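You operate a simulated robot arm through the tools that you are given. There is no shell and no other tool. Be economical: measure what you need, move in short steps, check, and stop when the job is done.

You are at the controls of a simulated two-armed robot. One attempt, no reset.

Task
Wipe the blue taped tube and clip it into the middle cradle.
Fine: yellow rag, back on the ledge; the blue clip ends shut. Where these are worked on the way, their far stop is far enough and under half their travel is too little: blue clip.

It is judged by the outcome, as a careful person would: the job done as asked, and still so three seconds after it is handed in. It fails if anything else is knocked over, pushed out of place, dropped, spilled or broken.

Robot
Two 7-joint arms with two-finger grippers on one trunk, on a base that drives. Base frame: it is fixed to the floor where the robot stands at the start and does not move with it; the origin is under the middle of the robot, x ahead of it, y to its left, z up. Lengths are in mm, angles in rad, forces in N, time in s.
The left shoulder is at the start at [57, 216, 1195], the right one opposite. With the tool pointing down near the work surface each hand reaches from about 240 to 800 mm from the robot's upright axis, wherever it stands, measured 20 degrees to its own side. Places, roughly: blue clip [500, 400, 1200]; middle cradle of the rack [500, 300, 1100]. Payload 3.18 kg a hand.
Tool frame (each hand has its own): the origin (TCP) lies between the finger pads and is the grasp point; the fingertips stand 30 mm ahead of it; z points along the fingers, y is the line along which they close. The gripper opens to 144 mm. The gripper's body begins 103 mm behind the TCP.
Orientation is that of the tool frame in the base frame, as a unit quaternion [w, x, y, z]. With the fingers straight down and closing along the base's y, the tool's x points along the base's -x, its y along +y and its z along -z.

Tools
- The arms move only by the tool arm_command. It takes "left_plan", "right_plan" or both (then of equal length, played together; a hand with none holds still); each is one flat list of numbers, 7 for each row, row after row: the shift along the base's x, y, z in mm, then the turn, a rotation vector about the base's x, y, z in rad, then the gripper command, from -1 (shut) to 1 (fully open), values between in proportion. In form: [x, y, z, rx, ry, rz, claw, x, y, z, rx, ry, rz, claw, ...]. A call has 1 to 10 rows; each row is the pose to reach, as a shift and turn from the pose commanded when the call began. Rows are played at 5 a second. More than 50 mm and 0.15 rad between two rows, or a gripper value outside its range, and nothing of the call is played. Where a pose cannot be reached the arm comes as near as it can. A force on the tool above 40 N (or 10 N above the force at the start of the call, whichever is more), or a blocked arm, ends the call early, and 0.2 s more pass. The fingers move at their own pace and stop on an object; they squeeze with about 37 N. The grip force told is the motor's: it shows also when the fingers shut on nothing. Time passes only in rows, and 0.2 s behind the last, so rows that repeat a pose let the fingers close. It gives the time, the measured TCP pose, the force on the tool (base axes), the opening and the grip force at its end, in the units of the frame above (readings bear some noise), with the torque about the TCP (base axes, N m) and any sound that the robot's microphone picked up, and new pictures: "pictures" is both (left out), scene, wrist or none (wrist: the cameras of the hands that moved).
- Cameras (640 x 400 px; columns grow to the right, rows downward): "scene" is now at [123.9, 55.3, 1396]; the picture's right is [0.58, -0.81, 0.00], its down [-0.35, -0.25, -0.90] and it looks along [0.73, 0.53, -0.43] (base axes); focal length 214 px, centre (320, 200). "left" rides on the left gripper at [76, -16, -143] in its tool frame; the picture's right is [0.21, 0.98, 0.00], its down [-0.84, 0.18, -0.51] and it looks along [-0.50, 0.11, 0.86] (tool axes); focal length 218 px, centre (320, 200). "right" rides on the right gripper at [76, 16, -143] in its tool frame; the picture's right is [-0.21, 0.98, 0.00], its down [-0.84, -0.18, -0.51] and it looks along [-0.50, -0.11, 0.86] (tool axes); focal length 218 px, centre (320, 200).
- raise_lower(by): slides the trunk up (or, below 0, down) by that many mm; the arms and the scene camera ride with it, the base frame stays. It gives what a move gives, with no picture.
- steer(legs): drives the robot by 1 to 6 legs, each [ahead, left, turn to the left] in mm, mm and rad, along the robot's own axes; the way and the turn of a leg run together, so that a leg with both is an arc; at most 1500 mm and 3.142 rad a leg. The arms and the cameras ride along, it lands a little off, and it stops where it bumps. It gives what a move gives, and a new picture of the scene camera.
- pan_tilt(pan, tilt): turns the head with the scene camera to pan (to the left, within 1.396 rad either way) and tilt (down, from -0.506 to 1.204), counted from straight ahead of the robot. It gives what a move gives, and a new picture of the scene camera.
- pixel_to_xyz(camera, pixels): for up to 12 pixels [column, row] of the newest picture of that camera ("zoom" is the newest enlarged one), the place [x, y, z] in the base frame of the surface seen there, good to about 3 mm. No time passes.
- inspect(camera, box): a new picture of the part [left, top, right, bottom] of that camera's present view, enlarged. No time passes.
- job_done(): hands the job in; it is judged then, once.

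Work in short steps. Measure before you move; look again where a grasp or a placing could have gone wrong, and mend it. You have 80 turns and 260 pictures in all, those below and enlarged ones among them. Open the grippers and draw the arms clear of the work before you hand the job in, unless the task says otherwise; then end with one line.

The tools are called after "Request:" by a JSON object that holds its "api" and its "payload". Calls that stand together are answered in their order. arm_command: Moves the arms, as the interface text tells. Its arguments: {"type":"object","properties":{"left_plan":{"type":"array"},"right_plan":{"type":"array"},"pictures":{"type":"string","enum":["both","scene","wrist","none"]}},"required":[]} The other tools are called the same way: raise_lower (by) slides the trunk up or down; steer (legs) drives the base; pan_tilt (pan, tilt) turns the head that bears the scene camera; pixel_to_xyz (camera, pixels) gives the place of the surface under pixels of a picture; inspect (camera, box) takes an enlarged picture of a part of a camera's view; job_done () hands the job in.

At the start:

```text
t: 0.0
left_position: [355.0, 433.1, 1424.7]
left_tcp_rot: [0.0, 0.0, 1.0, -0.002]
left_force: [0.2, -0.3, 0.1]
left_moment: [-0.01, -0.04, -0.02]
left_grip_width: 143.9
left_finger_force: 0.0
right_position: [336.2, 66.6, 1340.1]
right_tcp_rot: [-0.001, 0.0, 1.0, 0.001]
right_force: [0.1, -0.6, -0.3]
right_moment: [0.01, -0.04, 0.01]
right_grip_width: 144.0
right_finger_force: 0.1
trunk travel left (down, up): [-275.0, 94.0]
robot x, y, heading: [1.9, -2.9, 0.0]
head pan, tilt: [0.623, 0.445]
```

scene: 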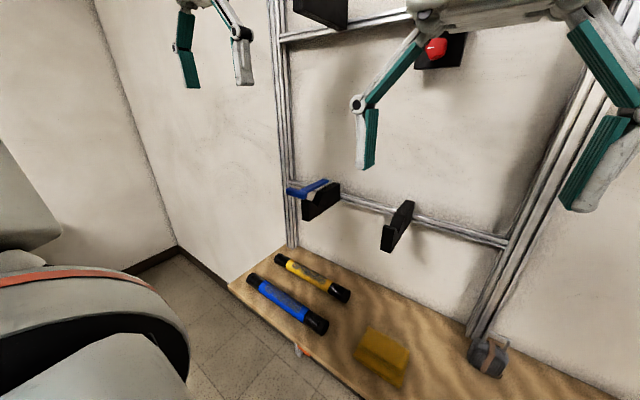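
right: 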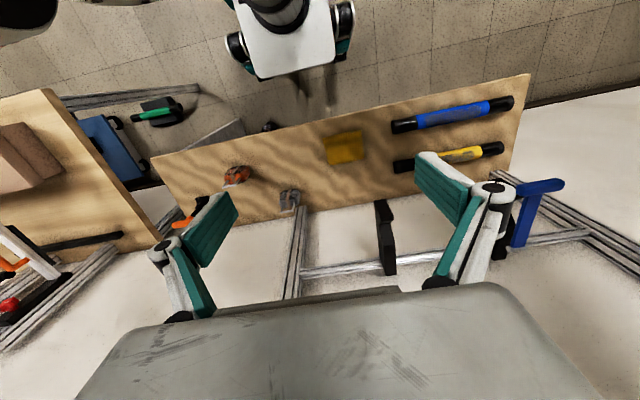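
left: 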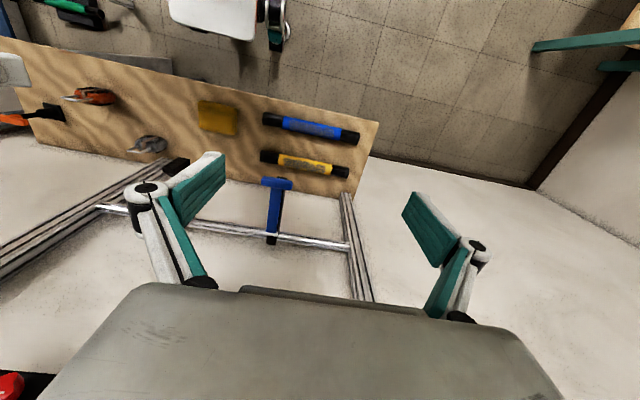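

The scene shows a rack with a blue clip near (315,190), black cradles at (320,200) and (397,225), tubes on a ledge and a yellow rag at (382,355). I enlarge the rack and the ledge, and measure them.

Request:
{"api": "inspect", "payload": {"camera": "scene", "box": [270, 150, 430, 260]}}

Request:
{"api": "inspect", "payload": {"camera": "scene", "box": [220, 230, 440, 400]}}

Request:
{"api": "pixel_to_xyz", "payload": {"camera": "scene", "pixels": [[253, 280], [287, 304], [318, 325], [280, 258], [310, 276], [343, 295], [382, 345], [380, 370], [322, 200], [397, 225], [310, 188], [300, 350]]}}

Request:
{"api": "pan_tilt", "payload": {"pan": 0.6, "tilt": 0.1}}

```text
3.64 times, centred on (350, 205) of scene
```

zoom: 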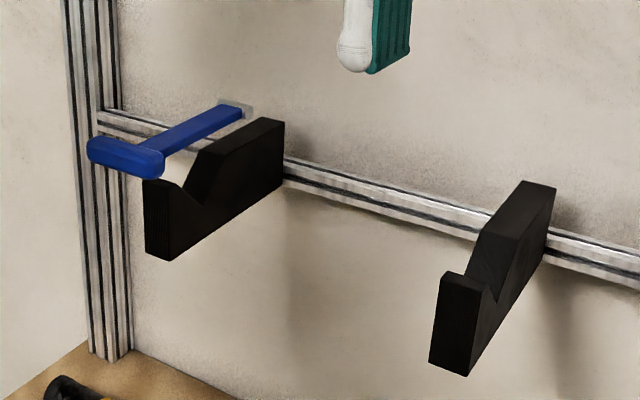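

```text
2.35 times, centred on (330, 315) of scene
```

zoom: 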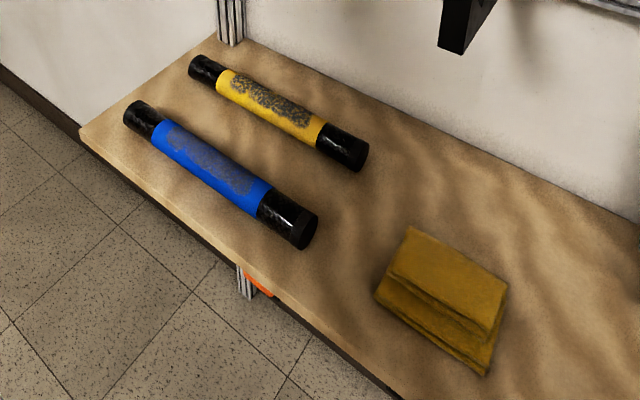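

```text
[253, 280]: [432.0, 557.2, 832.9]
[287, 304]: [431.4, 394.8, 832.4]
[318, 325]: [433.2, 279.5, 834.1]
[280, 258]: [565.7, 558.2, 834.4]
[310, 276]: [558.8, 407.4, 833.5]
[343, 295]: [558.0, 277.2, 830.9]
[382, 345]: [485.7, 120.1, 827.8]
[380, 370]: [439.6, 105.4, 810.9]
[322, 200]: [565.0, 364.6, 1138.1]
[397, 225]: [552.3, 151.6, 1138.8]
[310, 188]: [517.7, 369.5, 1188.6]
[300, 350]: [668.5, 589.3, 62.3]
```

```text
t: 0.8
left_position: [355.6, 433.6, 1424.7]
left_tcp_rot: [0.0, -0.001, 1.0, -0.001]
left_force: [0.2, -0.6, -1.0]
left_moment: [-0.01, -0.04, -0.02]
left_grip_width: 144.0
left_finger_force: 0.1
right_position: [334.2, 67.1, 1340.4]
right_tcp_rot: [0.0, 0.001, 1.0, 0.001]
right_force: [0.0, -0.4, 0.7]
right_moment: [-0.02, -0.01, 0.02]
right_grip_width: 144.0
right_finger_force: 0.1
trunk travel left (down, up): [-275.0, 94.0]
robot x, y, heading: [-1.0, -3.2, 0.006]
head pan, tilt: [0.6, 0.099]
```

scene: 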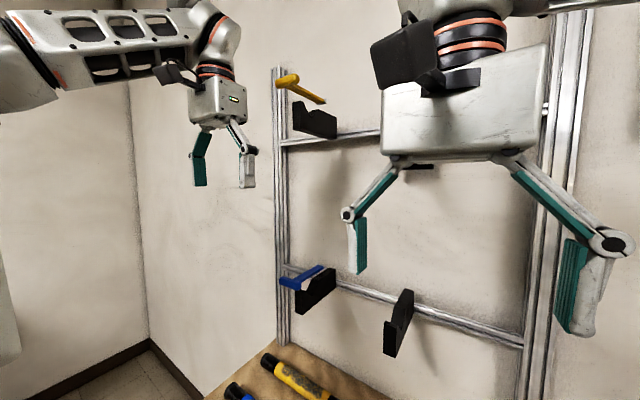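

The rack has a second level above (yellow lever at 300,90). I move the right hand out of the line of sight and look over the whole rack.

Request:
{"api": "arm_command", "payload": {"right_plan": [0, -50, 0, 0, 0, 0, 1, 0, -100, 0, 0, 0, 0, 1, 0, -150, 0, 0, 0, 0, 1, 0, -200, 0, 0, 0, 0, 1, 0, -250, 0, 0, 0, 0, 1, 0, -300, 0, 0, 0, 0, 1], "pictures": "scene"}}

Request:
{"api": "pan_tilt", "payload": {"pan": 0.45, "tilt": -0.1}}

Request:
{"api": "pan_tilt", "payload": {"pan": 0.45, "tilt": 0.5}}

```text
t: 2.2
left_position: [354.3, 429.7, 1427.5]
left_tcp_rot: [0.001, -0.001, 1.0, 0.001]
left_force: [-0.3, -0.7, 0.9]
left_moment: [0.06, -0.03, 0.0]
left_grip_width: 144.2
left_finger_force: 0.0
right_position: [334.3, -237.4, 1341.7]
right_tcp_rot: [0.0, 0.0, 1.0, 0.001]
right_force: [-0.3, -0.9, 0.5]
right_moment: [0.09, -0.02, -0.03]
right_grip_width: 143.8
right_finger_force: 0.0
trunk travel left (down, up): [-275.0, 94.0]
robot x, y, heading: [-2.0, 0.8, -0.0]
head pan, tilt: [0.6, 0.099]
```

scene: 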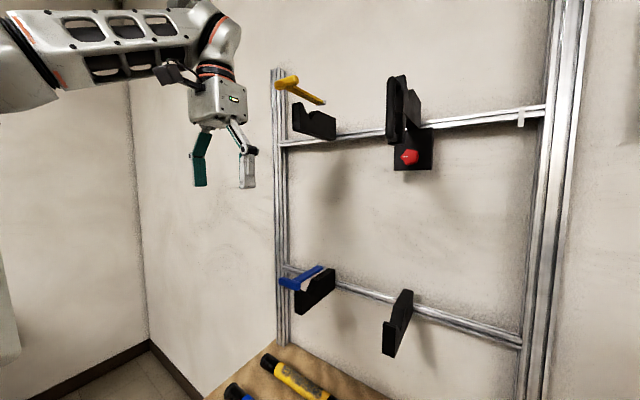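

```text
t: 3.0
left_position: [355.3, 432.7, 1425.2]
left_tcp_rot: [0.0, 0.0, 1.0, -0.001]
left_force: [0.3, 0.4, 0.3]
left_moment: [0.01, -0.01, -0.02]
left_grip_width: 143.9
left_finger_force: 0.0
right_position: [335.9, -235.1, 1342.1]
right_tcp_rot: [0.0, 0.0, 1.0, -0.001]
right_force: [-0.4, 0.0, -0.9]
right_moment: [-0.02, 0.0, -0.01]
right_grip_width: 144.2
right_finger_force: 0.1
trunk travel left (down, up): [-275.0, 94.0]
robot x, y, heading: [-3.7, -0.6, -0.001]
head pan, tilt: [0.45, -0.099]
```

scene: 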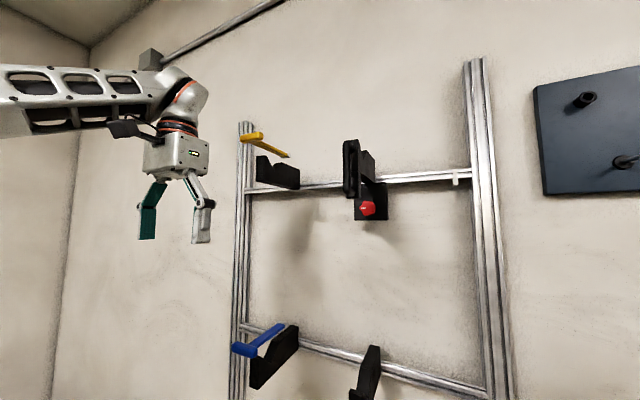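

```text
t: 4.0
left_position: [355.3, 432.8, 1424.3]
left_tcp_rot: [0.0, 0.0, 1.0, -0.001]
left_force: [-0.3, 1.1, 0.2]
left_moment: [0.01, 0.0, -0.01]
left_grip_width: 144.0
left_finger_force: 0.1
right_position: [334.5, -234.6, 1342.2]
right_tcp_rot: [0.0, 0.001, 1.0, 0.001]
right_force: [1.4, -0.2, -0.6]
right_moment: [0.01, 0.02, -0.03]
right_grip_width: 144.2
right_finger_force: 0.1
trunk travel left (down, up): [-275.0, 94.0]
robot x, y, heading: [1.9, -0.6, -0.001]
head pan, tilt: [0.45, 0.499]
```

scene: 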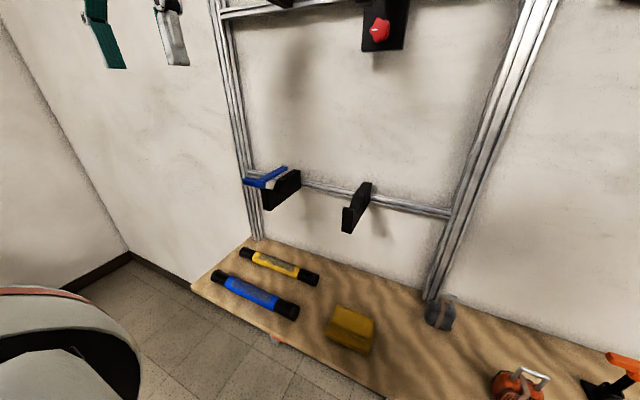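

The lower pair of brackets with the blue clip matches the stated place. I enlarge and measure the cradle geometry.

Request:
{"api": "inspect", "payload": {"camera": "scene", "box": [236, 155, 316, 215]}}

Request:
{"api": "pixel_to_xyz", "payload": {"camera": "zoom", "pixels": [[90, 205], [200, 220], [300, 155], [380, 105], [400, 85], [220, 320], [260, 290], [310, 290], [370, 220], [480, 140], [500, 190], [220, 390]]}}

Request:
{"api": "inspect", "payload": {"camera": "scene", "box": [320, 160, 400, 240]}}

Request:
{"api": "pixel_to_xyz", "payload": {"camera": "scene", "pixels": [[346, 207], [353, 209], [358, 203], [366, 184], [346, 228], [370, 190], [358, 215], [362, 205], [366, 200]]}}

```text
6.67 times, centred on (276, 185) of scene
```

zoom: 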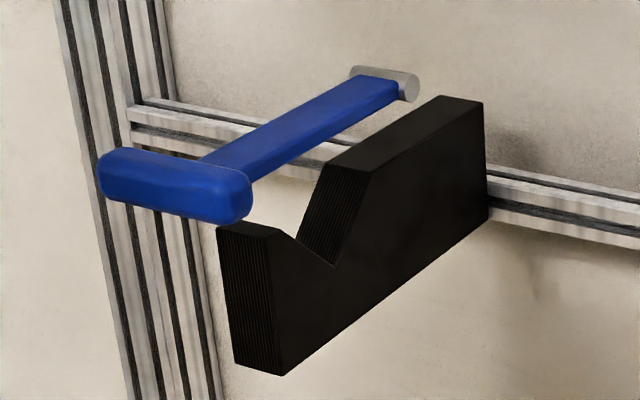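

```text
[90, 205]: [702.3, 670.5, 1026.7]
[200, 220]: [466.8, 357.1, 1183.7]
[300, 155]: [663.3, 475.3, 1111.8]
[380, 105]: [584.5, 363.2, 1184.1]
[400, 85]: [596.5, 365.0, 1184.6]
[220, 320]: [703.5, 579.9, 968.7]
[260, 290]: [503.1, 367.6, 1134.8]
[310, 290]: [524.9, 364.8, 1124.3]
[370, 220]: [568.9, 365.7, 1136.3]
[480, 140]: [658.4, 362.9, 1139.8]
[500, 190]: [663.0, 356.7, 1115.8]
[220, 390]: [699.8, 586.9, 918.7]
```

```text
5.00 times, centred on (360, 200) of scene
```

zoom: 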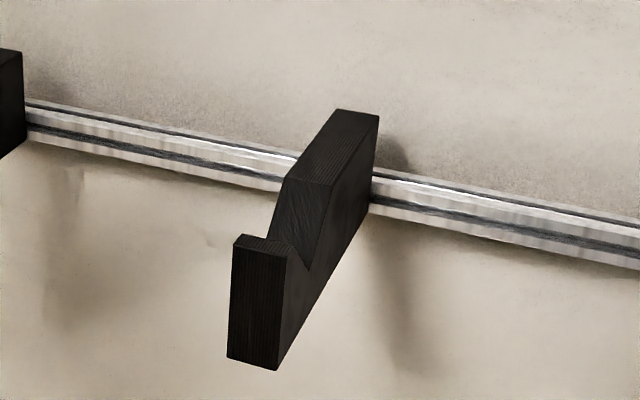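

```text
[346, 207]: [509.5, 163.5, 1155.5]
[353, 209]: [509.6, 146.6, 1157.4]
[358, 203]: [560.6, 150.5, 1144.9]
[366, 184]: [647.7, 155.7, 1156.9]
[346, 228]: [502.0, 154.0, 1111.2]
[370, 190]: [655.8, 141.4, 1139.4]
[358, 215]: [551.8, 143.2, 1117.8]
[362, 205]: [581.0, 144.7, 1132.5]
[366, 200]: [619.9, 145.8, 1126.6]
```

I look at the cradle from the left wrist camera too, and measure the clip from there.

Request:
{"api": "inspect", "payload": {"camera": "left", "box": [220, 160, 320, 260]}}

Request:
{"api": "inspect", "payload": {"camera": "scene", "box": [236, 155, 316, 215]}}

Request:
{"api": "pixel_to_xyz", "payload": {"camera": "zoom", "pixels": [[115, 180], [235, 190], [180, 165], [250, 135], [280, 150], [350, 95], [340, 85], [405, 95], [240, 232], [340, 180], [410, 130], [325, 262]]}}

Request:
{"api": "pixel_to_xyz", "payload": {"camera": "zoom", "pixels": [[220, 205], [225, 228], [290, 240], [262, 240], [320, 210], [345, 165], [440, 105], [260, 360], [470, 110], [310, 180], [370, 160], [280, 235]]}}

```text
4.00 times, centred on (270, 210) of left
```

zoom: 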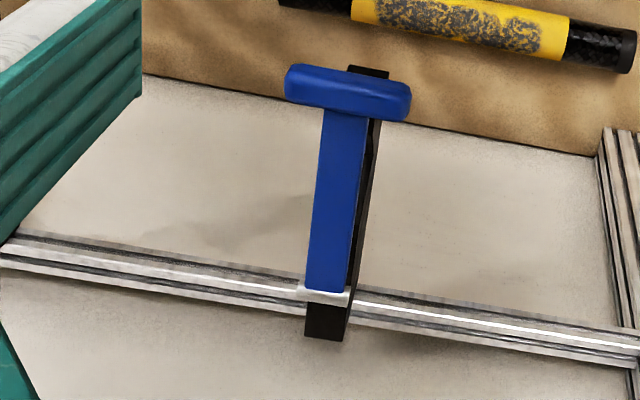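

```text
6.67 times, centred on (276, 185) of scene
```

zoom: 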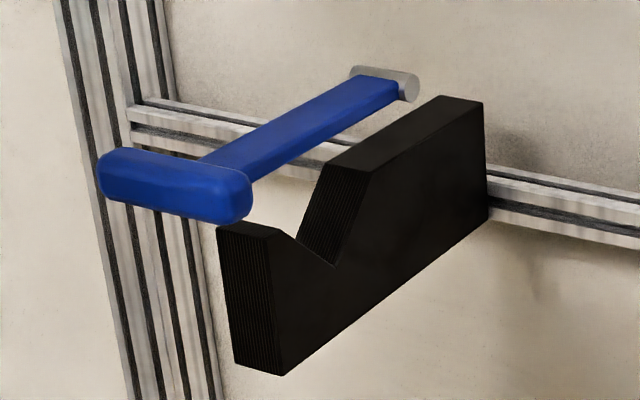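

```text
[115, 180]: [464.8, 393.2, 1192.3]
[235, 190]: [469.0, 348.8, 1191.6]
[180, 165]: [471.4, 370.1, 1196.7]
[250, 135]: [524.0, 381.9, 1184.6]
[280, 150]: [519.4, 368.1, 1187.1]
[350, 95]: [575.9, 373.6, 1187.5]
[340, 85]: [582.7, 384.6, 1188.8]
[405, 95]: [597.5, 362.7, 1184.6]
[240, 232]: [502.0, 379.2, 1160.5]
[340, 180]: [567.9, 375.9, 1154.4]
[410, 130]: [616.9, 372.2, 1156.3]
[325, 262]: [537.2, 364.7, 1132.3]
```

```text
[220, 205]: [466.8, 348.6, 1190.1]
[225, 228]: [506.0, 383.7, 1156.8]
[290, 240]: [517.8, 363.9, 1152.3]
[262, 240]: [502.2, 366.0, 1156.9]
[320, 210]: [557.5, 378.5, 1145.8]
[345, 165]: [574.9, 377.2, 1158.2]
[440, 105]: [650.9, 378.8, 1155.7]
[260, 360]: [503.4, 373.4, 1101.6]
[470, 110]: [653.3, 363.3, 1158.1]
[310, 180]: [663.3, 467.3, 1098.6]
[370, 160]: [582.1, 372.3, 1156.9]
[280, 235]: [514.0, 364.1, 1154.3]
```

The clip arm lies horizontally over the notch (hinge ≈[595,372,1185], bar ≈[467,372,1190], y 348–398), so it is shut now and must be swung up. Next I measure the tube, ledge, rag and upper bracket.

Request:
{"api": "inspect", "payload": {"camera": "scene", "box": [200, 240, 320, 330]}}

Request:
{"api": "pixel_to_xyz", "payload": {"camera": "scene", "pixels": [[300, 330], [320, 300], [213, 276], [298, 311], [222, 282], [228, 282], [277, 300], [255, 293], [345, 308], [372, 322], [366, 352], [330, 335]]}}

Request:
{"api": "pan_tilt", "payload": {"pan": 0.45, "tilt": 0.15}}

Request:
{"api": "inspect", "payload": {"camera": "scene", "box": [220, 60, 440, 200]}}

```text
4.44 times, centred on (260, 285) of scene
```

zoom: 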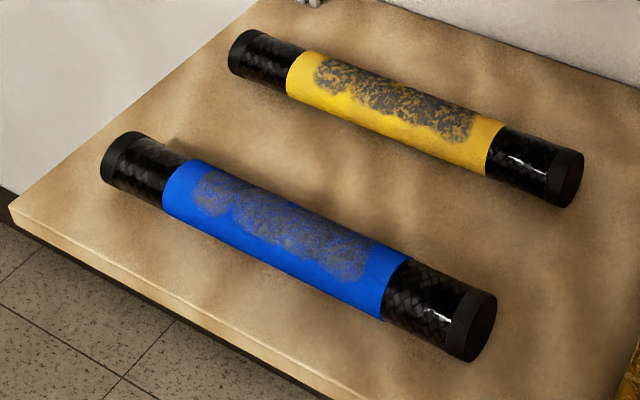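

```text
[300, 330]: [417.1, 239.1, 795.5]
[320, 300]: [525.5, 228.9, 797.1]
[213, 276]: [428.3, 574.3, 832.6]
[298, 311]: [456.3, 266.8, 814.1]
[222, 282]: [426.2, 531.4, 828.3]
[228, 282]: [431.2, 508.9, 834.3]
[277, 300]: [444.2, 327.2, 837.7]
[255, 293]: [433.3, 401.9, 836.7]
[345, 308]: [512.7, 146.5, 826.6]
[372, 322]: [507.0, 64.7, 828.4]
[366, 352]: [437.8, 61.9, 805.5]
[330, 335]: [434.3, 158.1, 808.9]
```

```text
t: 4.8
left_position: [354.0, 431.8, 1424.1]
left_tcp_rot: [0.0, 0.0, 1.0, -0.001]
left_force: [0.0, -0.6, -0.6]
left_moment: [-0.02, -0.03, 0.0]
left_grip_width: 143.9
left_finger_force: 0.1
right_position: [336.5, -234.3, 1342.1]
right_tcp_rot: [0.0, 0.0, 1.0, 0.0]
right_force: [0.9, -0.6, 0.2]
right_moment: [0.0, -0.02, -0.02]
right_grip_width: 144.1
right_finger_force: 0.0
trunk travel left (down, up): [-275.0, 94.0]
robot x, y, heading: [-4.6, 0.2, 0.003]
head pan, tilt: [0.45, 0.15]
```

scene: 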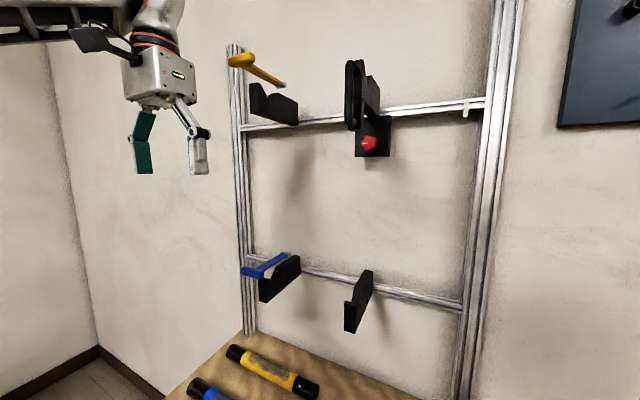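

```text
2.86 times, centred on (330, 130) of scene
```

zoom: 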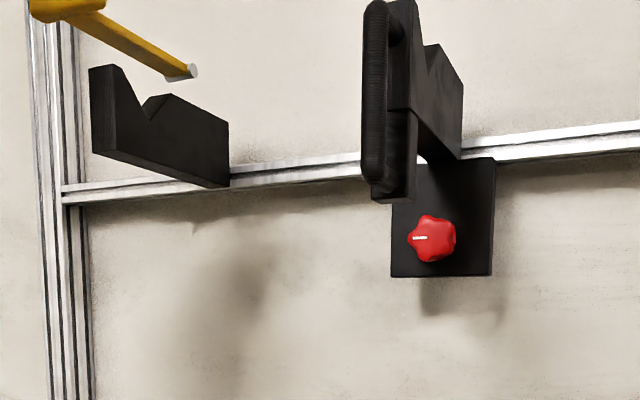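

I measure the upper brackets and the knob, to know the free space above the middle cradle.

Request:
{"api": "pixel_to_xyz", "payload": {"camera": "zoom", "pixels": [[97, 140], [200, 175], [110, 75], [375, 180], [400, 190], [425, 240], [400, 270], [480, 260], [50, 8], [180, 70], [375, 30], [450, 110]]}}

Request:
{"api": "raise_lower", "payload": {"by": -100}}

```text
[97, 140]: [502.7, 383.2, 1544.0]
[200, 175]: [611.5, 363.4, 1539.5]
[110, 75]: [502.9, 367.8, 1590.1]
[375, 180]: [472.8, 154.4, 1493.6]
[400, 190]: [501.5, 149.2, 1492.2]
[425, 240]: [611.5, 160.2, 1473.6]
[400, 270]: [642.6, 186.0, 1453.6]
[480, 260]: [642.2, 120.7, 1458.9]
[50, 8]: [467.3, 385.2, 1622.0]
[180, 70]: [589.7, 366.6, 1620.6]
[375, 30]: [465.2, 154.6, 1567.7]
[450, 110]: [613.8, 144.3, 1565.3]
```

```text
t: 6.1
left_position: [353.0, 433.0, 1326.4]
left_tcp_rot: [0.002, 0.001, 1.0, -0.001]
left_force: [-1.2, 0.8, -0.6]
left_moment: [-0.03, -0.04, 0.03]
left_grip_width: 143.8
left_finger_force: 0.0
right_position: [334.2, -233.1, 1241.7]
right_tcp_rot: [0.002, 0.0, 1.0, 0.001]
right_force: [-0.1, 0.3, 0.3]
right_moment: [0.01, -0.05, 0.0]
right_grip_width: 144.1
right_finger_force: 0.1
trunk travel left (down, up): [-175.0, 194.0]
robot x, y, heading: [-0.4, 0.2, -0.0]
head pan, tilt: [0.45, 0.15]
```

Upper brackets sit at z≥1490 and the knob at 1474, so there is room. With the trunk 100 mm lower, I tilt the left hand forward and bring it in front of the clip bar, fingers to straddle its ends along y.

Request:
{"api": "arm_command", "payload": {"left_plan": [0, -10, 0, 0, -0.145, 0, 0.3, 0, -20, 0, 0, -0.29, 0, 0.3, 0, -30, -10, 0, -0.435, 0, 0.3, 0, -40, -20, 0, -0.58, 0, 0.3, 10, -50, -40, 0, -0.725, 0, 0.3, 20, -61, -60, 0, -0.87, 0, 0.3, 37, -61, -93, 0, -1.0, 0, 0.3]}}

```text
t: 7.7
left_position: [367.2, 448.8, 1258.2]
left_tcp_rot: [0.474, 0.018, 0.88, -0.011]
left_force: [-0.2, 0.3, 0.4]
left_moment: [0.0, 0.0, -0.02]
left_grip_width: 93.6
left_finger_force: 0.0
left hand out of reach, approached as far as the arm can: row 5, 6, 7
right_position: [336.8, -232.8, 1240.7]
right_tcp_rot: [0.0, 0.0, 1.0, -0.001]
right_force: [-0.7, 0.1, -1.2]
right_moment: [-0.01, 0.03, 0.0]
right_grip_width: 143.9
right_finger_force: 0.2
trunk travel left (down, up): [-175.0, 194.0]
robot x, y, heading: [0.3, -1.4, -0.001]
head pan, tilt: [0.45, 0.15]
```

scene: 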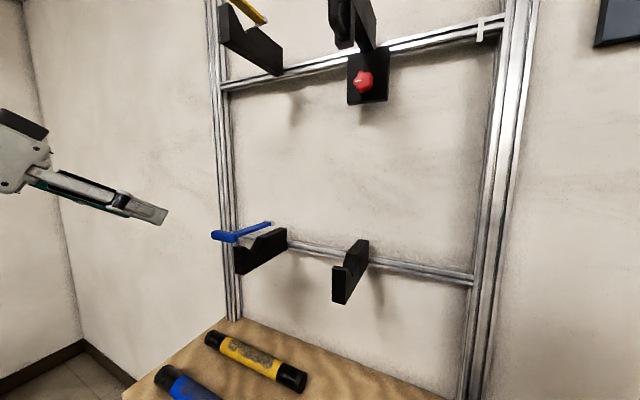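
left: 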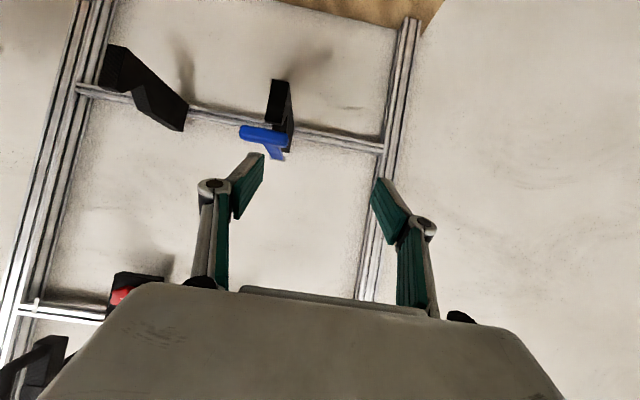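

The pose is too close to the shoulder for this tilt, so I back the base up 200 mm and shift 100 mm left (toward the clip).

Request:
{"api": "steer", "payload": {"legs": [[-200, 0, 0], [0, 100, 0]]}}

```text
t: 10.5
left_position: [161.6, 545.6, 1257.8]
left_tcp_rot: [0.473, 0.019, 0.881, -0.011]
left_force: [-0.1, -0.6, -0.1]
left_moment: [0.03, 0.0, -0.02]
left_grip_width: 93.5
left_finger_force: 0.0
right_position: [129.2, -136.2, 1241.2]
right_tcp_rot: [0.0, 0.001, 1.0, 0.0]
right_force: [0.1, 1.0, -0.1]
right_moment: [-0.05, 0.01, 0.01]
right_grip_width: 143.7
right_finger_force: 0.2
trunk travel left (down, up): [-175.0, 194.0]
robot x, y, heading: [-209.1, 96.4, -0.002]
head pan, tilt: [0.45, 0.15]
```

scene: 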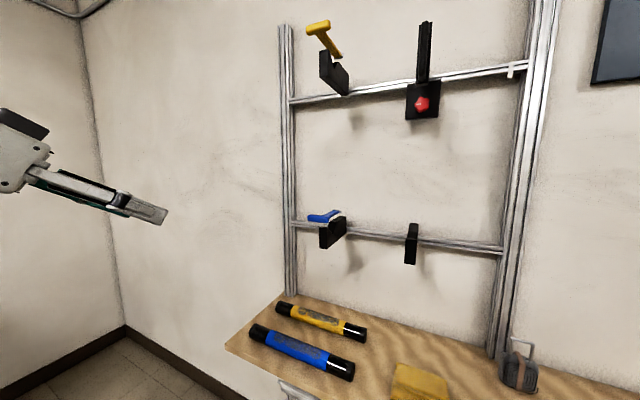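

The hand is now ~230 mm short of the pre-grasp point. I move part of the way and check where it lands.

Request:
{"api": "arm_command", "payload": {"left_plan": [40, -20, 0, 0, 0, 0, 0.3, 80, -40, 0, 0, 0, 0, 0.3, 120, -60, 0, 0, 0, 0, 0.3, 150, -80, 0, 0, 0, 0, 0.3, 150, -80, 0, 0, 0, 0, 0.3], "pictures": "none"}}

Request:
{"api": "pan_tilt", "payload": {"pan": 0.4, "tilt": 0.2}}

Request:
{"api": "inspect", "payload": {"camera": "scene", "box": [260, 160, 380, 250]}}

```text
t: 11.7
left_position: [306.6, 536.6, 1278.9]
left_tcp_rot: [0.469, 0.041, 0.882, -0.028]
left_force: [0.1, 0.0, 0.0]
left_moment: [-0.01, 0.02, -0.03]
left_grip_width: 93.6
left_finger_force: 0.0
left hand out of reach, approached as far as the arm can: row 1, 2, 3, 4, 5
right_position: [128.9, -135.8, 1242.4]
right_tcp_rot: [0.001, 0.001, 1.0, 0.0]
right_force: [-0.4, -0.9, -0.2]
right_moment: [0.01, -0.01, 0.02]
right_grip_width: 143.8
right_finger_force: 0.1
trunk travel left (down, up): [-175.0, 194.0]
robot x, y, heading: [-209.4, 98.0, 0.0]
head pan, tilt: [0.45, 0.15]
```

```text
t: 12.3
left_position: [306.5, 537.3, 1277.7]
left_tcp_rot: [0.468, 0.041, 0.882, -0.028]
left_force: [-0.7, -0.2, -0.4]
left_moment: [-0.03, 0.03, 0.0]
left_grip_width: 93.5
left_finger_force: 0.0
right_position: [128.8, -135.9, 1240.6]
right_tcp_rot: [0.0, 0.001, 1.0, 0.001]
right_force: [0.2, 0.8, 0.5]
right_moment: [0.0, 0.03, -0.01]
right_grip_width: 143.9
right_finger_force: 0.0
trunk travel left (down, up): [-175.0, 194.0]
robot x, y, heading: [-207.0, 98.6, 0.0]
head pan, tilt: [0.4, 0.201]
```

scene: 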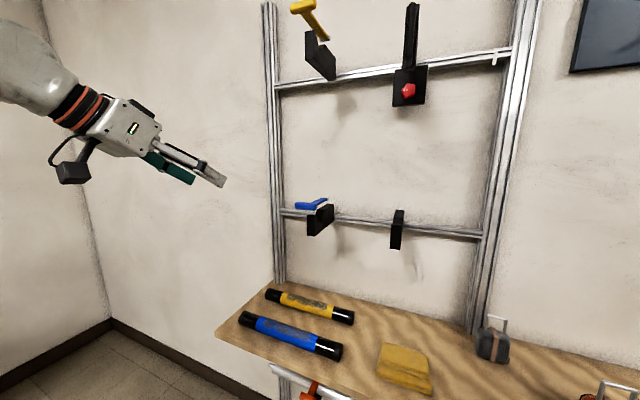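

```text
4.44 times, centred on (320, 205) of scene
```

zoom: 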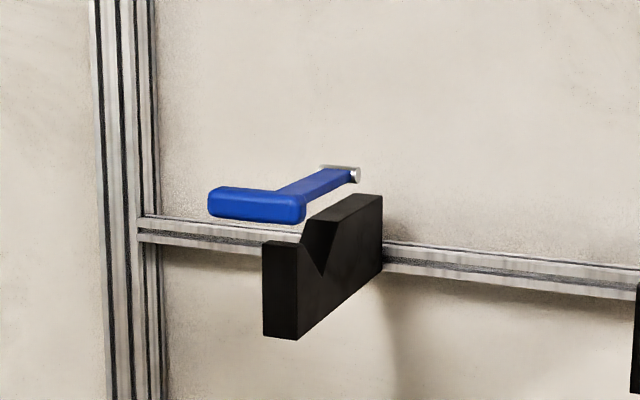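

The arm is at a joint limit with this much tilt. I reduce the tilt by 0.45 rad and see whether it then reaches the commanded place.

Request:
{"api": "arm_command", "payload": {"left_plan": [0, 0, 10, 0, 0.15, 0, 0.3, 0, 0, 20, 0, 0.3, 0, 0.3, 0, 0, 30, 0, 0.45, 0, 0.3, 0, 0, 30, 0, 0.45, 0, 0.3], "pictures": "scene"}}

```text
t: 13.3
left_position: [306.4, 540.8, 1309.4]
left_tcp_rot: [0.26, 0.033, 0.965, -0.036]
left_force: [-0.6, 0.3, -0.7]
left_moment: [0.0, -0.02, -0.01]
left_grip_width: 93.7
left_finger_force: 0.0
right_position: [128.7, -136.0, 1241.4]
right_tcp_rot: [0.002, 0.0, 1.0, 0.001]
right_force: [0.4, 0.9, -0.9]
right_moment: [-0.03, -0.04, -0.02]
right_grip_width: 144.3
right_finger_force: 0.0
trunk travel left (down, up): [-175.0, 194.0]
robot x, y, heading: [-207.4, 97.5, 0.003]
head pan, tilt: [0.4, 0.201]
```

scene: 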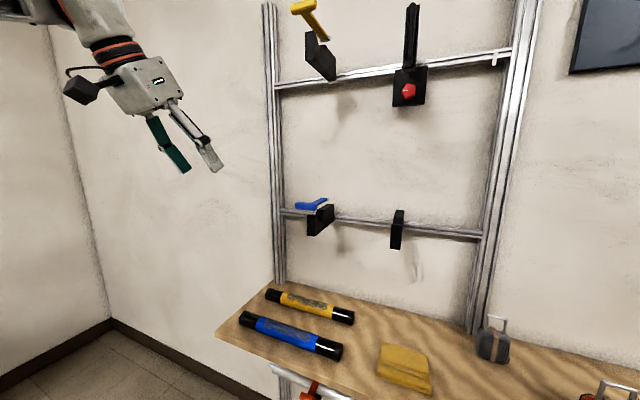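

Now the reach is fine (shifts count from the reached pose). I straighten the small roll/yaw error and move to y 372 ahead of the clip, then re-tilt a bit.

Request:
{"api": "arm_command", "payload": {"left_plan": [10, -40, 0, 0.02, 0, 0.03, 0.3, 20, -80, 0, 0.05, 0, 0.08, 0.3, 40, -120, -10, 0.05, 0, 0.08, 0.3, 60, -150, -20, 0.05, 0, 0.08, 0.3, 80, -169, -30, 0.05, 0, 0.08, 0.3, 85, -169, -30, 0.05, -0.13, 0.08, 0.3, 85, -169, -30, 0.05, -0.26, 0.08, 0.3, 85, -169, -30, 0.05, -0.39, 0.08, 0.3]}}

```text
t: 15.1
left_position: [394.5, 507.7, 1334.1]
left_tcp_rot: [0.422, 0.043, 0.905, -0.016]
left_force: [-0.4, 0.2, 0.2]
left_moment: [-0.01, -0.04, 0.05]
left_grip_width: 93.6
left_finger_force: 0.0
left hand out of reach, approached as far as the arm can: row 2, 3, 4, 5, 6, 7, 8
right_position: [127.1, -137.2, 1243.5]
right_tcp_rot: [0.001, 0.001, 1.0, 0.001]
right_force: [-0.8, -0.4, 0.3]
right_moment: [0.04, -0.06, -0.01]
right_grip_width: 144.0
right_finger_force: 0.0
trunk travel left (down, up): [-175.0, 194.0]
robot x, y, heading: [-206.8, 99.3, -0.002]
head pan, tilt: [0.4, 0.201]
```

scene: 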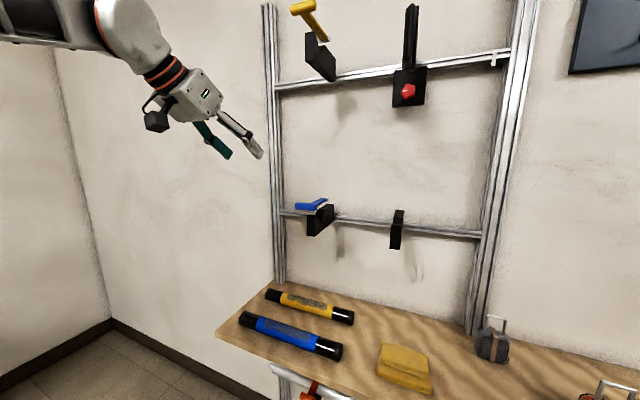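
left: 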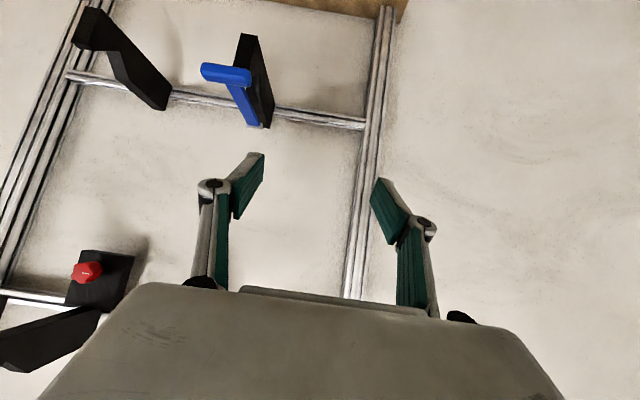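

Inward motion is limited at this tilt. I return the hand to straight down and try moving inward, to learn what reach is available.

Request:
{"api": "arm_command", "payload": {"left_plan": [0, 0, 0, 0.02, 0.14, 0.0, 0.3, 0, 0, 0, 0.04, 0.28, 0.02, 0.3, 0, 0, 0, 0.05, 0.42, 0.03, 0.3, 0, 0, 0, 0.06, 0.56, 0.04, 0.3, 0, 0, 0, 0.06, 0.7, 0.04, 0.3, 0, 0, 0, 0.06, 0.84, 0.04, 0.3, 0, -40, 0, 0.06, 0.84, 0.04, 0.3, 0, -80, 0, 0.06, 0.84, 0.04, 0.3, 0, -120, 0, 0.06, 0.84, 0.04, 0.3, 0, -135, 0, 0.06, 0.84, 0.04, 0.3]}}

```text
t: 17.3
left_position: [343.6, 412.1, 1271.7]
left_tcp_rot: [0.014, 0.027, 1.0, 0.0]
left_force: [0.1, 0.4, -0.1]
left_moment: [0.0, 0.0, 0.03]
left_grip_width: 93.4
left_finger_force: 0.0
left hand out of reach, approached as far as the arm can: row 5, 6, 7, 8, 9, 10
right_position: [129.7, -135.8, 1241.7]
right_tcp_rot: [0.0, 0.001, 1.0, 0.0]
right_force: [0.1, 0.4, -0.2]
right_moment: [-0.03, 0.01, 0.03]
right_grip_width: 143.8
right_finger_force: 0.0
trunk travel left (down, up): [-175.0, 194.0]
robot x, y, heading: [-206.3, 97.1, -0.006]
head pan, tilt: [0.4, 0.201]
```

scene: 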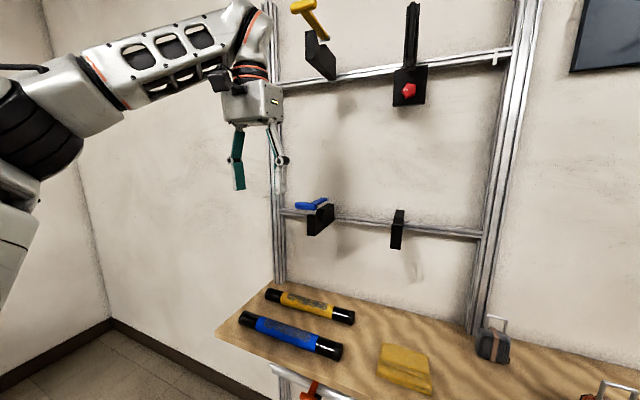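
left: 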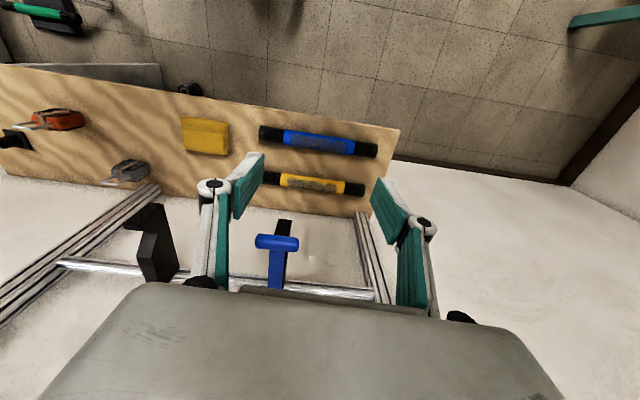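

The limit is height: the wrist is too far above the lowered shoulder. I raise the trunk 150 mm, then come down to the clip.

Request:
{"api": "raise_lower", "payload": {"by": 150}}

Request:
{"api": "arm_command", "payload": {"left_plan": [0, -20, -40, 0, 0, 0, 0.3, 0, -40, -80, -0.05, -0.03, 0, 0.3, 10, -40, -120, -0.05, -0.15, 0, 0.3, 20, -40, -140, -0.05, -0.29, 0, 0.3, 30, -40, -160, -0.05, -0.43, 0, 0.3, 40, -40, -180, -0.05, -0.57, 0, 0.3, 50, -40, -190, -0.05, -0.7, 0, 0.3]}}

```text
t: 19.1
left_position: [258.6, 417.5, 1509.8]
left_tcp_rot: [0.113, 0.027, 0.993, 0.003]
left_force: [-0.5, 0.4, 0.4]
left_moment: [0.0, 0.02, -0.02]
left_grip_width: 93.7
left_finger_force: 0.1
right_position: [129.3, -135.5, 1390.2]
right_tcp_rot: [0.0, 0.001, 1.0, 0.001]
right_force: [0.7, -0.1, 1.1]
right_moment: [-0.03, 0.0, 0.0]
right_grip_width: 143.9
right_finger_force: 0.0
trunk travel left (down, up): [-325.0, 44.0]
robot x, y, heading: [-206.8, 97.5, -0.002]
head pan, tilt: [0.4, 0.201]
```

```text
t: 20.6
left_position: [260.5, 387.1, 1442.4]
left_tcp_rot: [0.442, 0.022, 0.897, -0.003]
left_force: [-0.1, 0.6, 0.6]
left_moment: [-0.04, 0.01, -0.04]
left_grip_width: 93.7
left_finger_force: 0.1
left hand out of reach, approached as far as the arm can: row 4, 5, 6, 7
right_position: [128.1, -135.1, 1391.6]
right_tcp_rot: [0.0, 0.0, 1.0, -0.001]
right_force: [-0.4, -0.3, 0.3]
right_moment: [-0.03, -0.05, -0.01]
right_grip_width: 143.8
right_finger_force: 0.0
trunk travel left (down, up): [-325.0, 44.0]
robot x, y, heading: [-211.3, 99.5, -0.002]
head pan, tilt: [0.4, 0.201]
```

scene: 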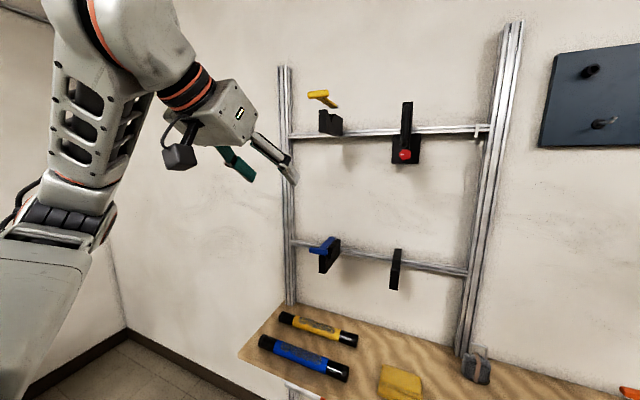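
left: 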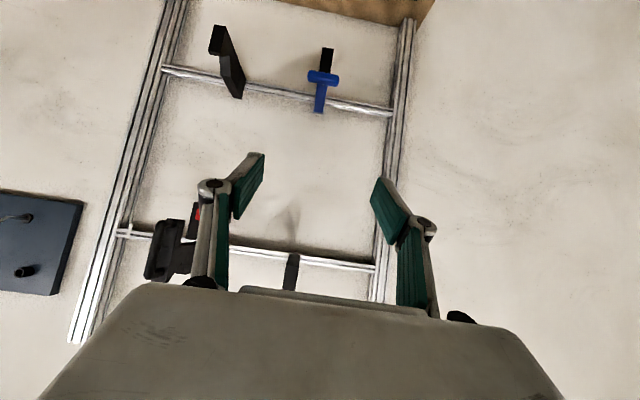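

The tilt is reached here (≈0.91 rad forward); I now extend forward and down at constant tilt toward the bar, where the forearm should be more level.

Request:
{"api": "arm_command", "payload": {"left_plan": [30, -5, -20, 0, 0, 0, 0.3, 60, -10, -45, 0, 0, 0, 0.3, 90, -15, -75, 0, 0, 0, 0.3, 110, -15, -105, 0, 0, 0, 0.3, 120, -15, -135, 0, 0, 0, 0.3, 125, -15, -160, 0, 0, 0, 0.3, 125, -15, -160, 0, 0, 0, 0.3]}}

```text
t: 22.2
left_position: [295.8, 383.0, 1463.6]
left_tcp_rot: [0.446, 0.022, 0.895, -0.01]
left_force: [-0.7, 1.0, -0.3]
left_moment: [-0.01, -0.01, 0.0]
left_grip_width: 93.6
left_finger_force: 0.2
left hand out of reach, approached as far as the arm can: row 1, 2, 3, 4, 5, 6, 7
right_position: [127.9, -135.7, 1391.9]
right_tcp_rot: [-0.001, 0.0, 1.0, 0.001]
right_force: [0.2, 0.1, 0.4]
right_moment: [-0.01, -0.02, -0.02]
right_grip_width: 144.0
right_finger_force: 0.0
trunk travel left (down, up): [-325.0, 44.0]
robot x, y, heading: [-209.5, 102.4, -0.002]
head pan, tilt: [0.4, 0.201]
```

scene: 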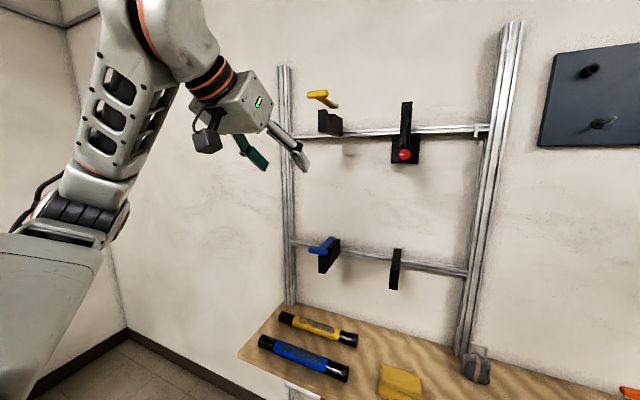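
left: 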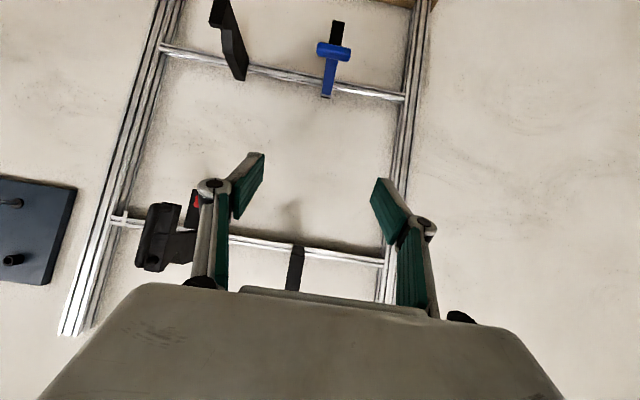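

The solver seems stuck because the folded arm is too close in. I try extending straight forward at this height first.

Request:
{"api": "arm_command", "payload": {"left_plan": [30, 0, 0, 0, 0, 0, 0.3, 60, 0, 0, 0, 0, 0, 0.3, 90, 0, 0, 0, 0, 0, 0.3, 90, 0, 0, 0, 0, 0, 0.3], "pictures": "scene"}}

```text
t: 23.2
left_position: [387.0, 384.3, 1486.2]
left_tcp_rot: [0.445, 0.023, 0.895, -0.011]
left_force: [0.4, -0.3, 0.2]
left_moment: [-0.03, -0.03, -0.06]
left_grip_width: 93.6
left_finger_force: 0.0
left hand out of reach, approached as far as the arm can: row 1, 2, 3, 4
right_position: [128.3, -134.2, 1391.0]
right_tcp_rot: [0.0, 0.001, 1.0, 0.001]
right_force: [-0.5, 0.4, 0.0]
right_moment: [-0.05, -0.01, -0.04]
right_grip_width: 144.0
right_finger_force: 0.0
trunk travel left (down, up): [-325.0, 44.0]
robot x, y, heading: [-207.6, 98.4, -0.005]
head pan, tilt: [0.4, 0.201]
```

scene: 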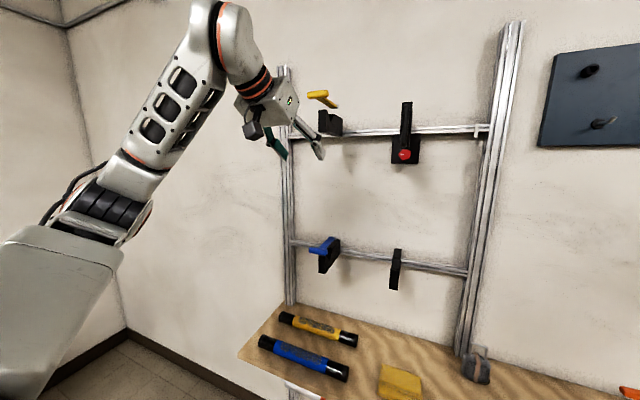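

Pointing outward only works with the forearm steeply up, i.e. the hand well above the shoulder, so the trunk should be low for the clip. The hand stands at x 387, clear of the bar (front at x 457), so I lower the trunk 270 mm.

Request:
{"api": "raise_lower", "payload": {"by": -270}}

Request:
{"api": "pan_tilt", "payload": {"pan": 0.4, "tilt": -0.05}}

Request:
{"api": "inspect", "payload": {"camera": "left", "box": [0, 0, 640, 400]}}

```text
t: 26.0
left_position: [387.8, 386.4, 1217.0]
left_tcp_rot: [0.448, 0.021, 0.894, -0.011]
left_force: [-0.2, -0.6, -0.1]
left_moment: [0.01, -0.02, 0.01]
left_grip_width: 93.5
left_finger_force: 0.0
right_position: [174.7, -136.3, 1087.1]
right_tcp_rot: [-0.077, 0.001, 0.997, 0.001]
right_force: [0.4, -0.2, 0.0]
right_moment: [-0.01, 0.01, 0.0]
right_grip_width: 144.1
right_finger_force: 0.1
trunk travel left (down, up): [-55.0, 314.0]
robot x, y, heading: [-211.0, 104.0, -0.001]
head pan, tilt: [0.4, 0.201]
```

```text
t: 26.8
left_position: [388.7, 386.6, 1216.1]
left_tcp_rot: [0.447, 0.022, 0.894, -0.012]
left_force: [-0.4, -0.7, 0.5]
left_moment: [-0.03, 0.03, 0.02]
left_grip_width: 93.7
left_finger_force: 0.0
right_position: [176.2, -136.5, 1086.4]
right_tcp_rot: [-0.077, 0.001, 0.997, 0.001]
right_force: [-0.4, 0.1, -0.2]
right_moment: [0.03, 0.03, -0.01]
right_grip_width: 144.0
right_finger_force: 0.0
trunk travel left (down, up): [-55.0, 314.0]
robot x, y, heading: [-204.5, 101.8, -0.007]
head pan, tilt: [0.4, -0.051]
```

scene: 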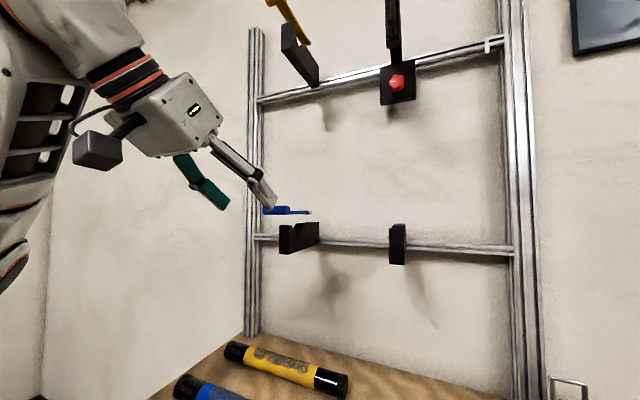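

```text
1.00 times, centred on (320, 200) of left (not enlarged: the box is as wide or as high as the picture)
```

zoom: 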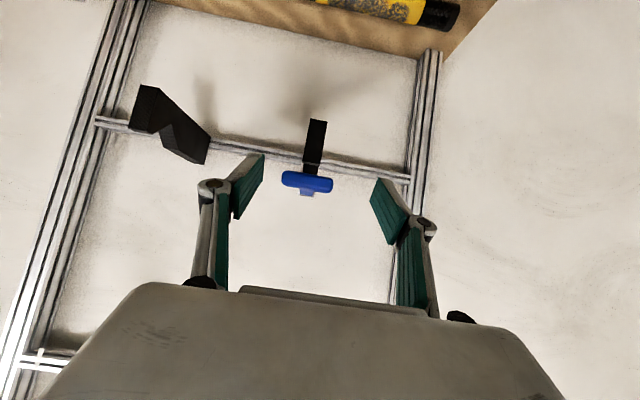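

The left hand is now well placed, pointing forward-down with the blue bar at (307,181) between its fingers. I measure the bar again.

Request:
{"api": "pixel_to_xyz", "payload": {"camera": "zoom", "pixels": [[286, 180], [307, 175], [307, 185], [330, 184], [307, 193]]}}

Request:
{"api": "pixel_to_xyz", "payload": {"camera": "scene", "pixels": [[268, 211], [288, 210], [305, 212]]}}

```text
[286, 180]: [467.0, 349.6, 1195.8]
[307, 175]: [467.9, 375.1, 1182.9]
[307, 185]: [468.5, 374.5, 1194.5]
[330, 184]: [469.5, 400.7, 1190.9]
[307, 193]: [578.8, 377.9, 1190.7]
```

```text
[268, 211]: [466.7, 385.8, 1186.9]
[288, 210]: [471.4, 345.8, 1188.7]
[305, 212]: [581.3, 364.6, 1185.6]
```

Bar centre ≈[476,374,1188]. I advance so the finger pads straddle its ends, and then close.

Request:
{"api": "arm_command", "payload": {"left_plan": [20, -12, 0, 0, 0, 0.05, 0.3, 45, -12, -10, 0, 0, 0.05, 0.3, 70, -12, -22, 0, 0, 0.05, 0.3, 88, -12, -28, 0, 0, 0.05, 0.3, 88, -12, -28, 0, 0, 0.05, 0.3]}}

```text
t: 28.0
left_position: [474.5, 389.1, 1197.9]
left_tcp_rot: [0.445, 0.004, 0.896, -0.001]
left_force: [-1.3, 0.2, 0.2]
left_moment: [0.0, -0.03, 0.01]
left_grip_width: 93.6
left_finger_force: 0.0
left hand out of reach, approached as far as the arm can: row 2, 3, 4, 5
right_position: [175.3, -135.1, 1086.7]
right_tcp_rot: [-0.078, 0.001, 0.997, 0.002]
right_force: [0.1, -0.5, -0.5]
right_moment: [0.0, 0.02, 0.01]
right_grip_width: 143.9
right_finger_force: 0.1
trunk travel left (down, up): [-55.0, 314.0]
robot x, y, heading: [-208.7, 98.4, -0.002]
head pan, tilt: [0.4, -0.051]
```

scene: 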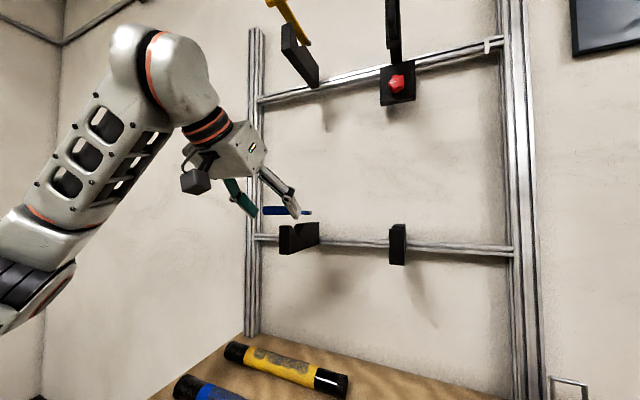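
left: 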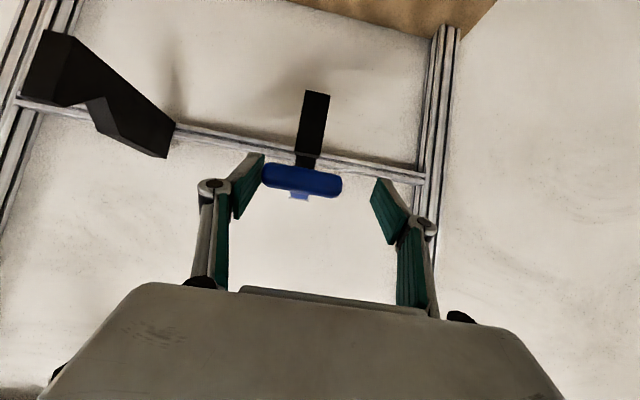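

I'm within 10–15 mm. I lower the trunk a little for more freedom and fine-tune y.

Request:
{"api": "raise_lower", "payload": {"by": -30}}

Request:
{"api": "arm_command", "payload": {"left_plan": [0, -7, 10, 0, 0, 0, 0.3, 0, -14, 20, 0, 0, 0, 0.3, 0, -14, 20, 0, 0, 0, 0.3], "pictures": "wrist"}}

```text
t: 28.7
left_position: [473.8, 390.2, 1171.3]
left_tcp_rot: [0.448, 0.003, 0.894, -0.002]
left_force: [-0.6, 0.7, -0.1]
left_moment: [-0.01, 0.01, -0.03]
left_grip_width: 93.8
left_finger_force: 0.1
right_position: [197.7, -133.8, 1037.3]
right_tcp_rot: [-0.122, 0.001, 0.992, 0.003]
right_force: [0.2, -0.5, 1.0]
right_moment: [-0.02, -0.09, 0.01]
right_grip_width: 144.3
right_finger_force: 0.1
trunk travel left (down, up): [-25.0, 344.0]
robot x, y, heading: [-204.5, 98.4, -0.0]
head pan, tilt: [0.4, -0.051]
```

```text
t: 29.5
left_position: [478.5, 376.2, 1187.9]
left_tcp_rot: [0.445, 0.002, 0.895, -0.001]
left_force: [0.1, 0.3, -0.1]
left_moment: [-0.01, -0.01, 0.02]
left_grip_width: 93.9
left_finger_force: 0.0
right_position: [198.9, -134.9, 1034.8]
right_tcp_rot: [-0.124, 0.002, 0.992, 0.004]
right_force: [0.0, 0.1, 0.1]
right_moment: [-0.01, 0.0, 0.0]
right_grip_width: 144.3
right_finger_force: 0.1
trunk travel left (down, up): [-25.0, 344.0]
robot x, y, heading: [-207.8, 94.5, -0.0]
head pan, tilt: [0.4, -0.051]
```

left: 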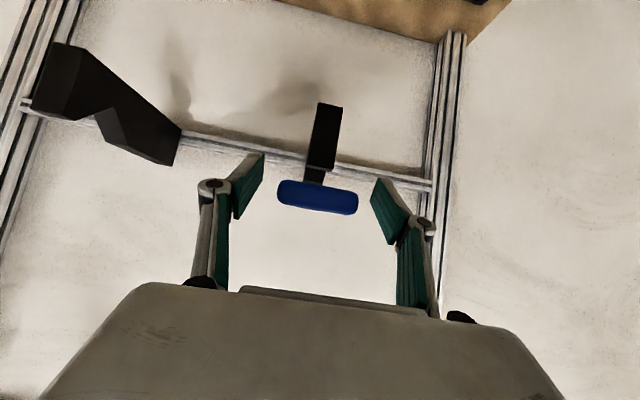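

The bar sits centred between the pads at the TCP. I close on it and lift through the first 30° of the arc about the hinge.

Request:
{"api": "arm_command", "payload": {"left_plan": [0, 0, 0, 0, 0, 0, -1, 0, 0, 0, 0, 0, 0, -1, 1, 0, 10, 0, 0, 0, -1, 2, 0, 20, 0, 0, 0, -1, 4, 0, 30, 0, 0, 0, -1, 7, 0, 40, 0, 0, 0, -1, 11, 0, 50, 0, 0, 0, -1, 16, 0, 59, 0, 0, 0, -1]}}

```text
t: 31.3
left_position: [493.8, 374.0, 1246.6]
left_tcp_rot: [0.445, 0.002, 0.896, -0.001]
left_force: [-1.0, 0.1, -11.9]
left_moment: [-0.04, 1.33, 0.36]
left_grip_width: 57.6
left_finger_force: 45.1
right_position: [201.1, -134.7, 1035.3]
right_tcp_rot: [-0.125, 0.001, 0.992, 0.003]
right_force: [-0.1, -0.3, 0.3]
right_moment: [0.0, 0.01, 0.0]
right_grip_width: 144.0
right_finger_force: 0.0
trunk travel left (down, up): [-25.0, 344.0]
robot x, y, heading: [-208.6, 97.7, -0.003]
head pan, tilt: [0.4, -0.051]
```

scene: 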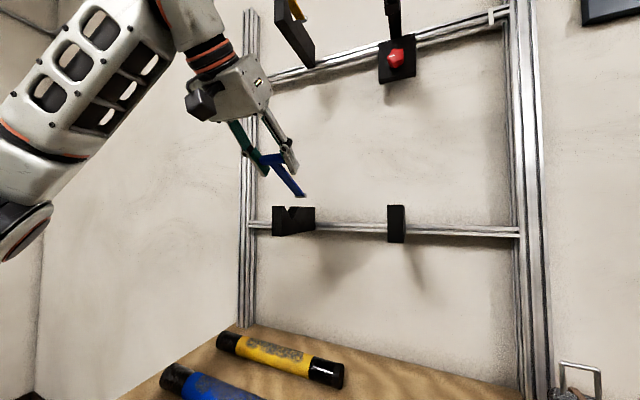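
left: 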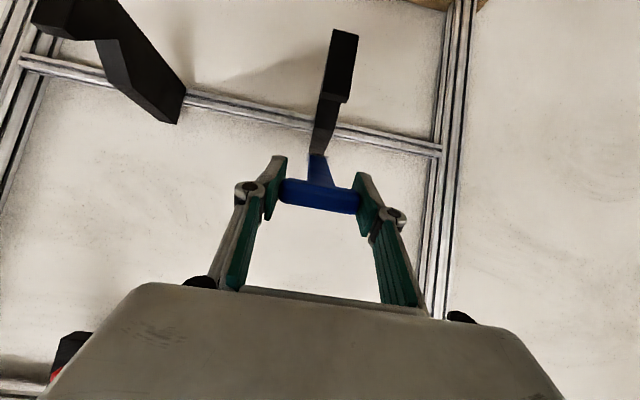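

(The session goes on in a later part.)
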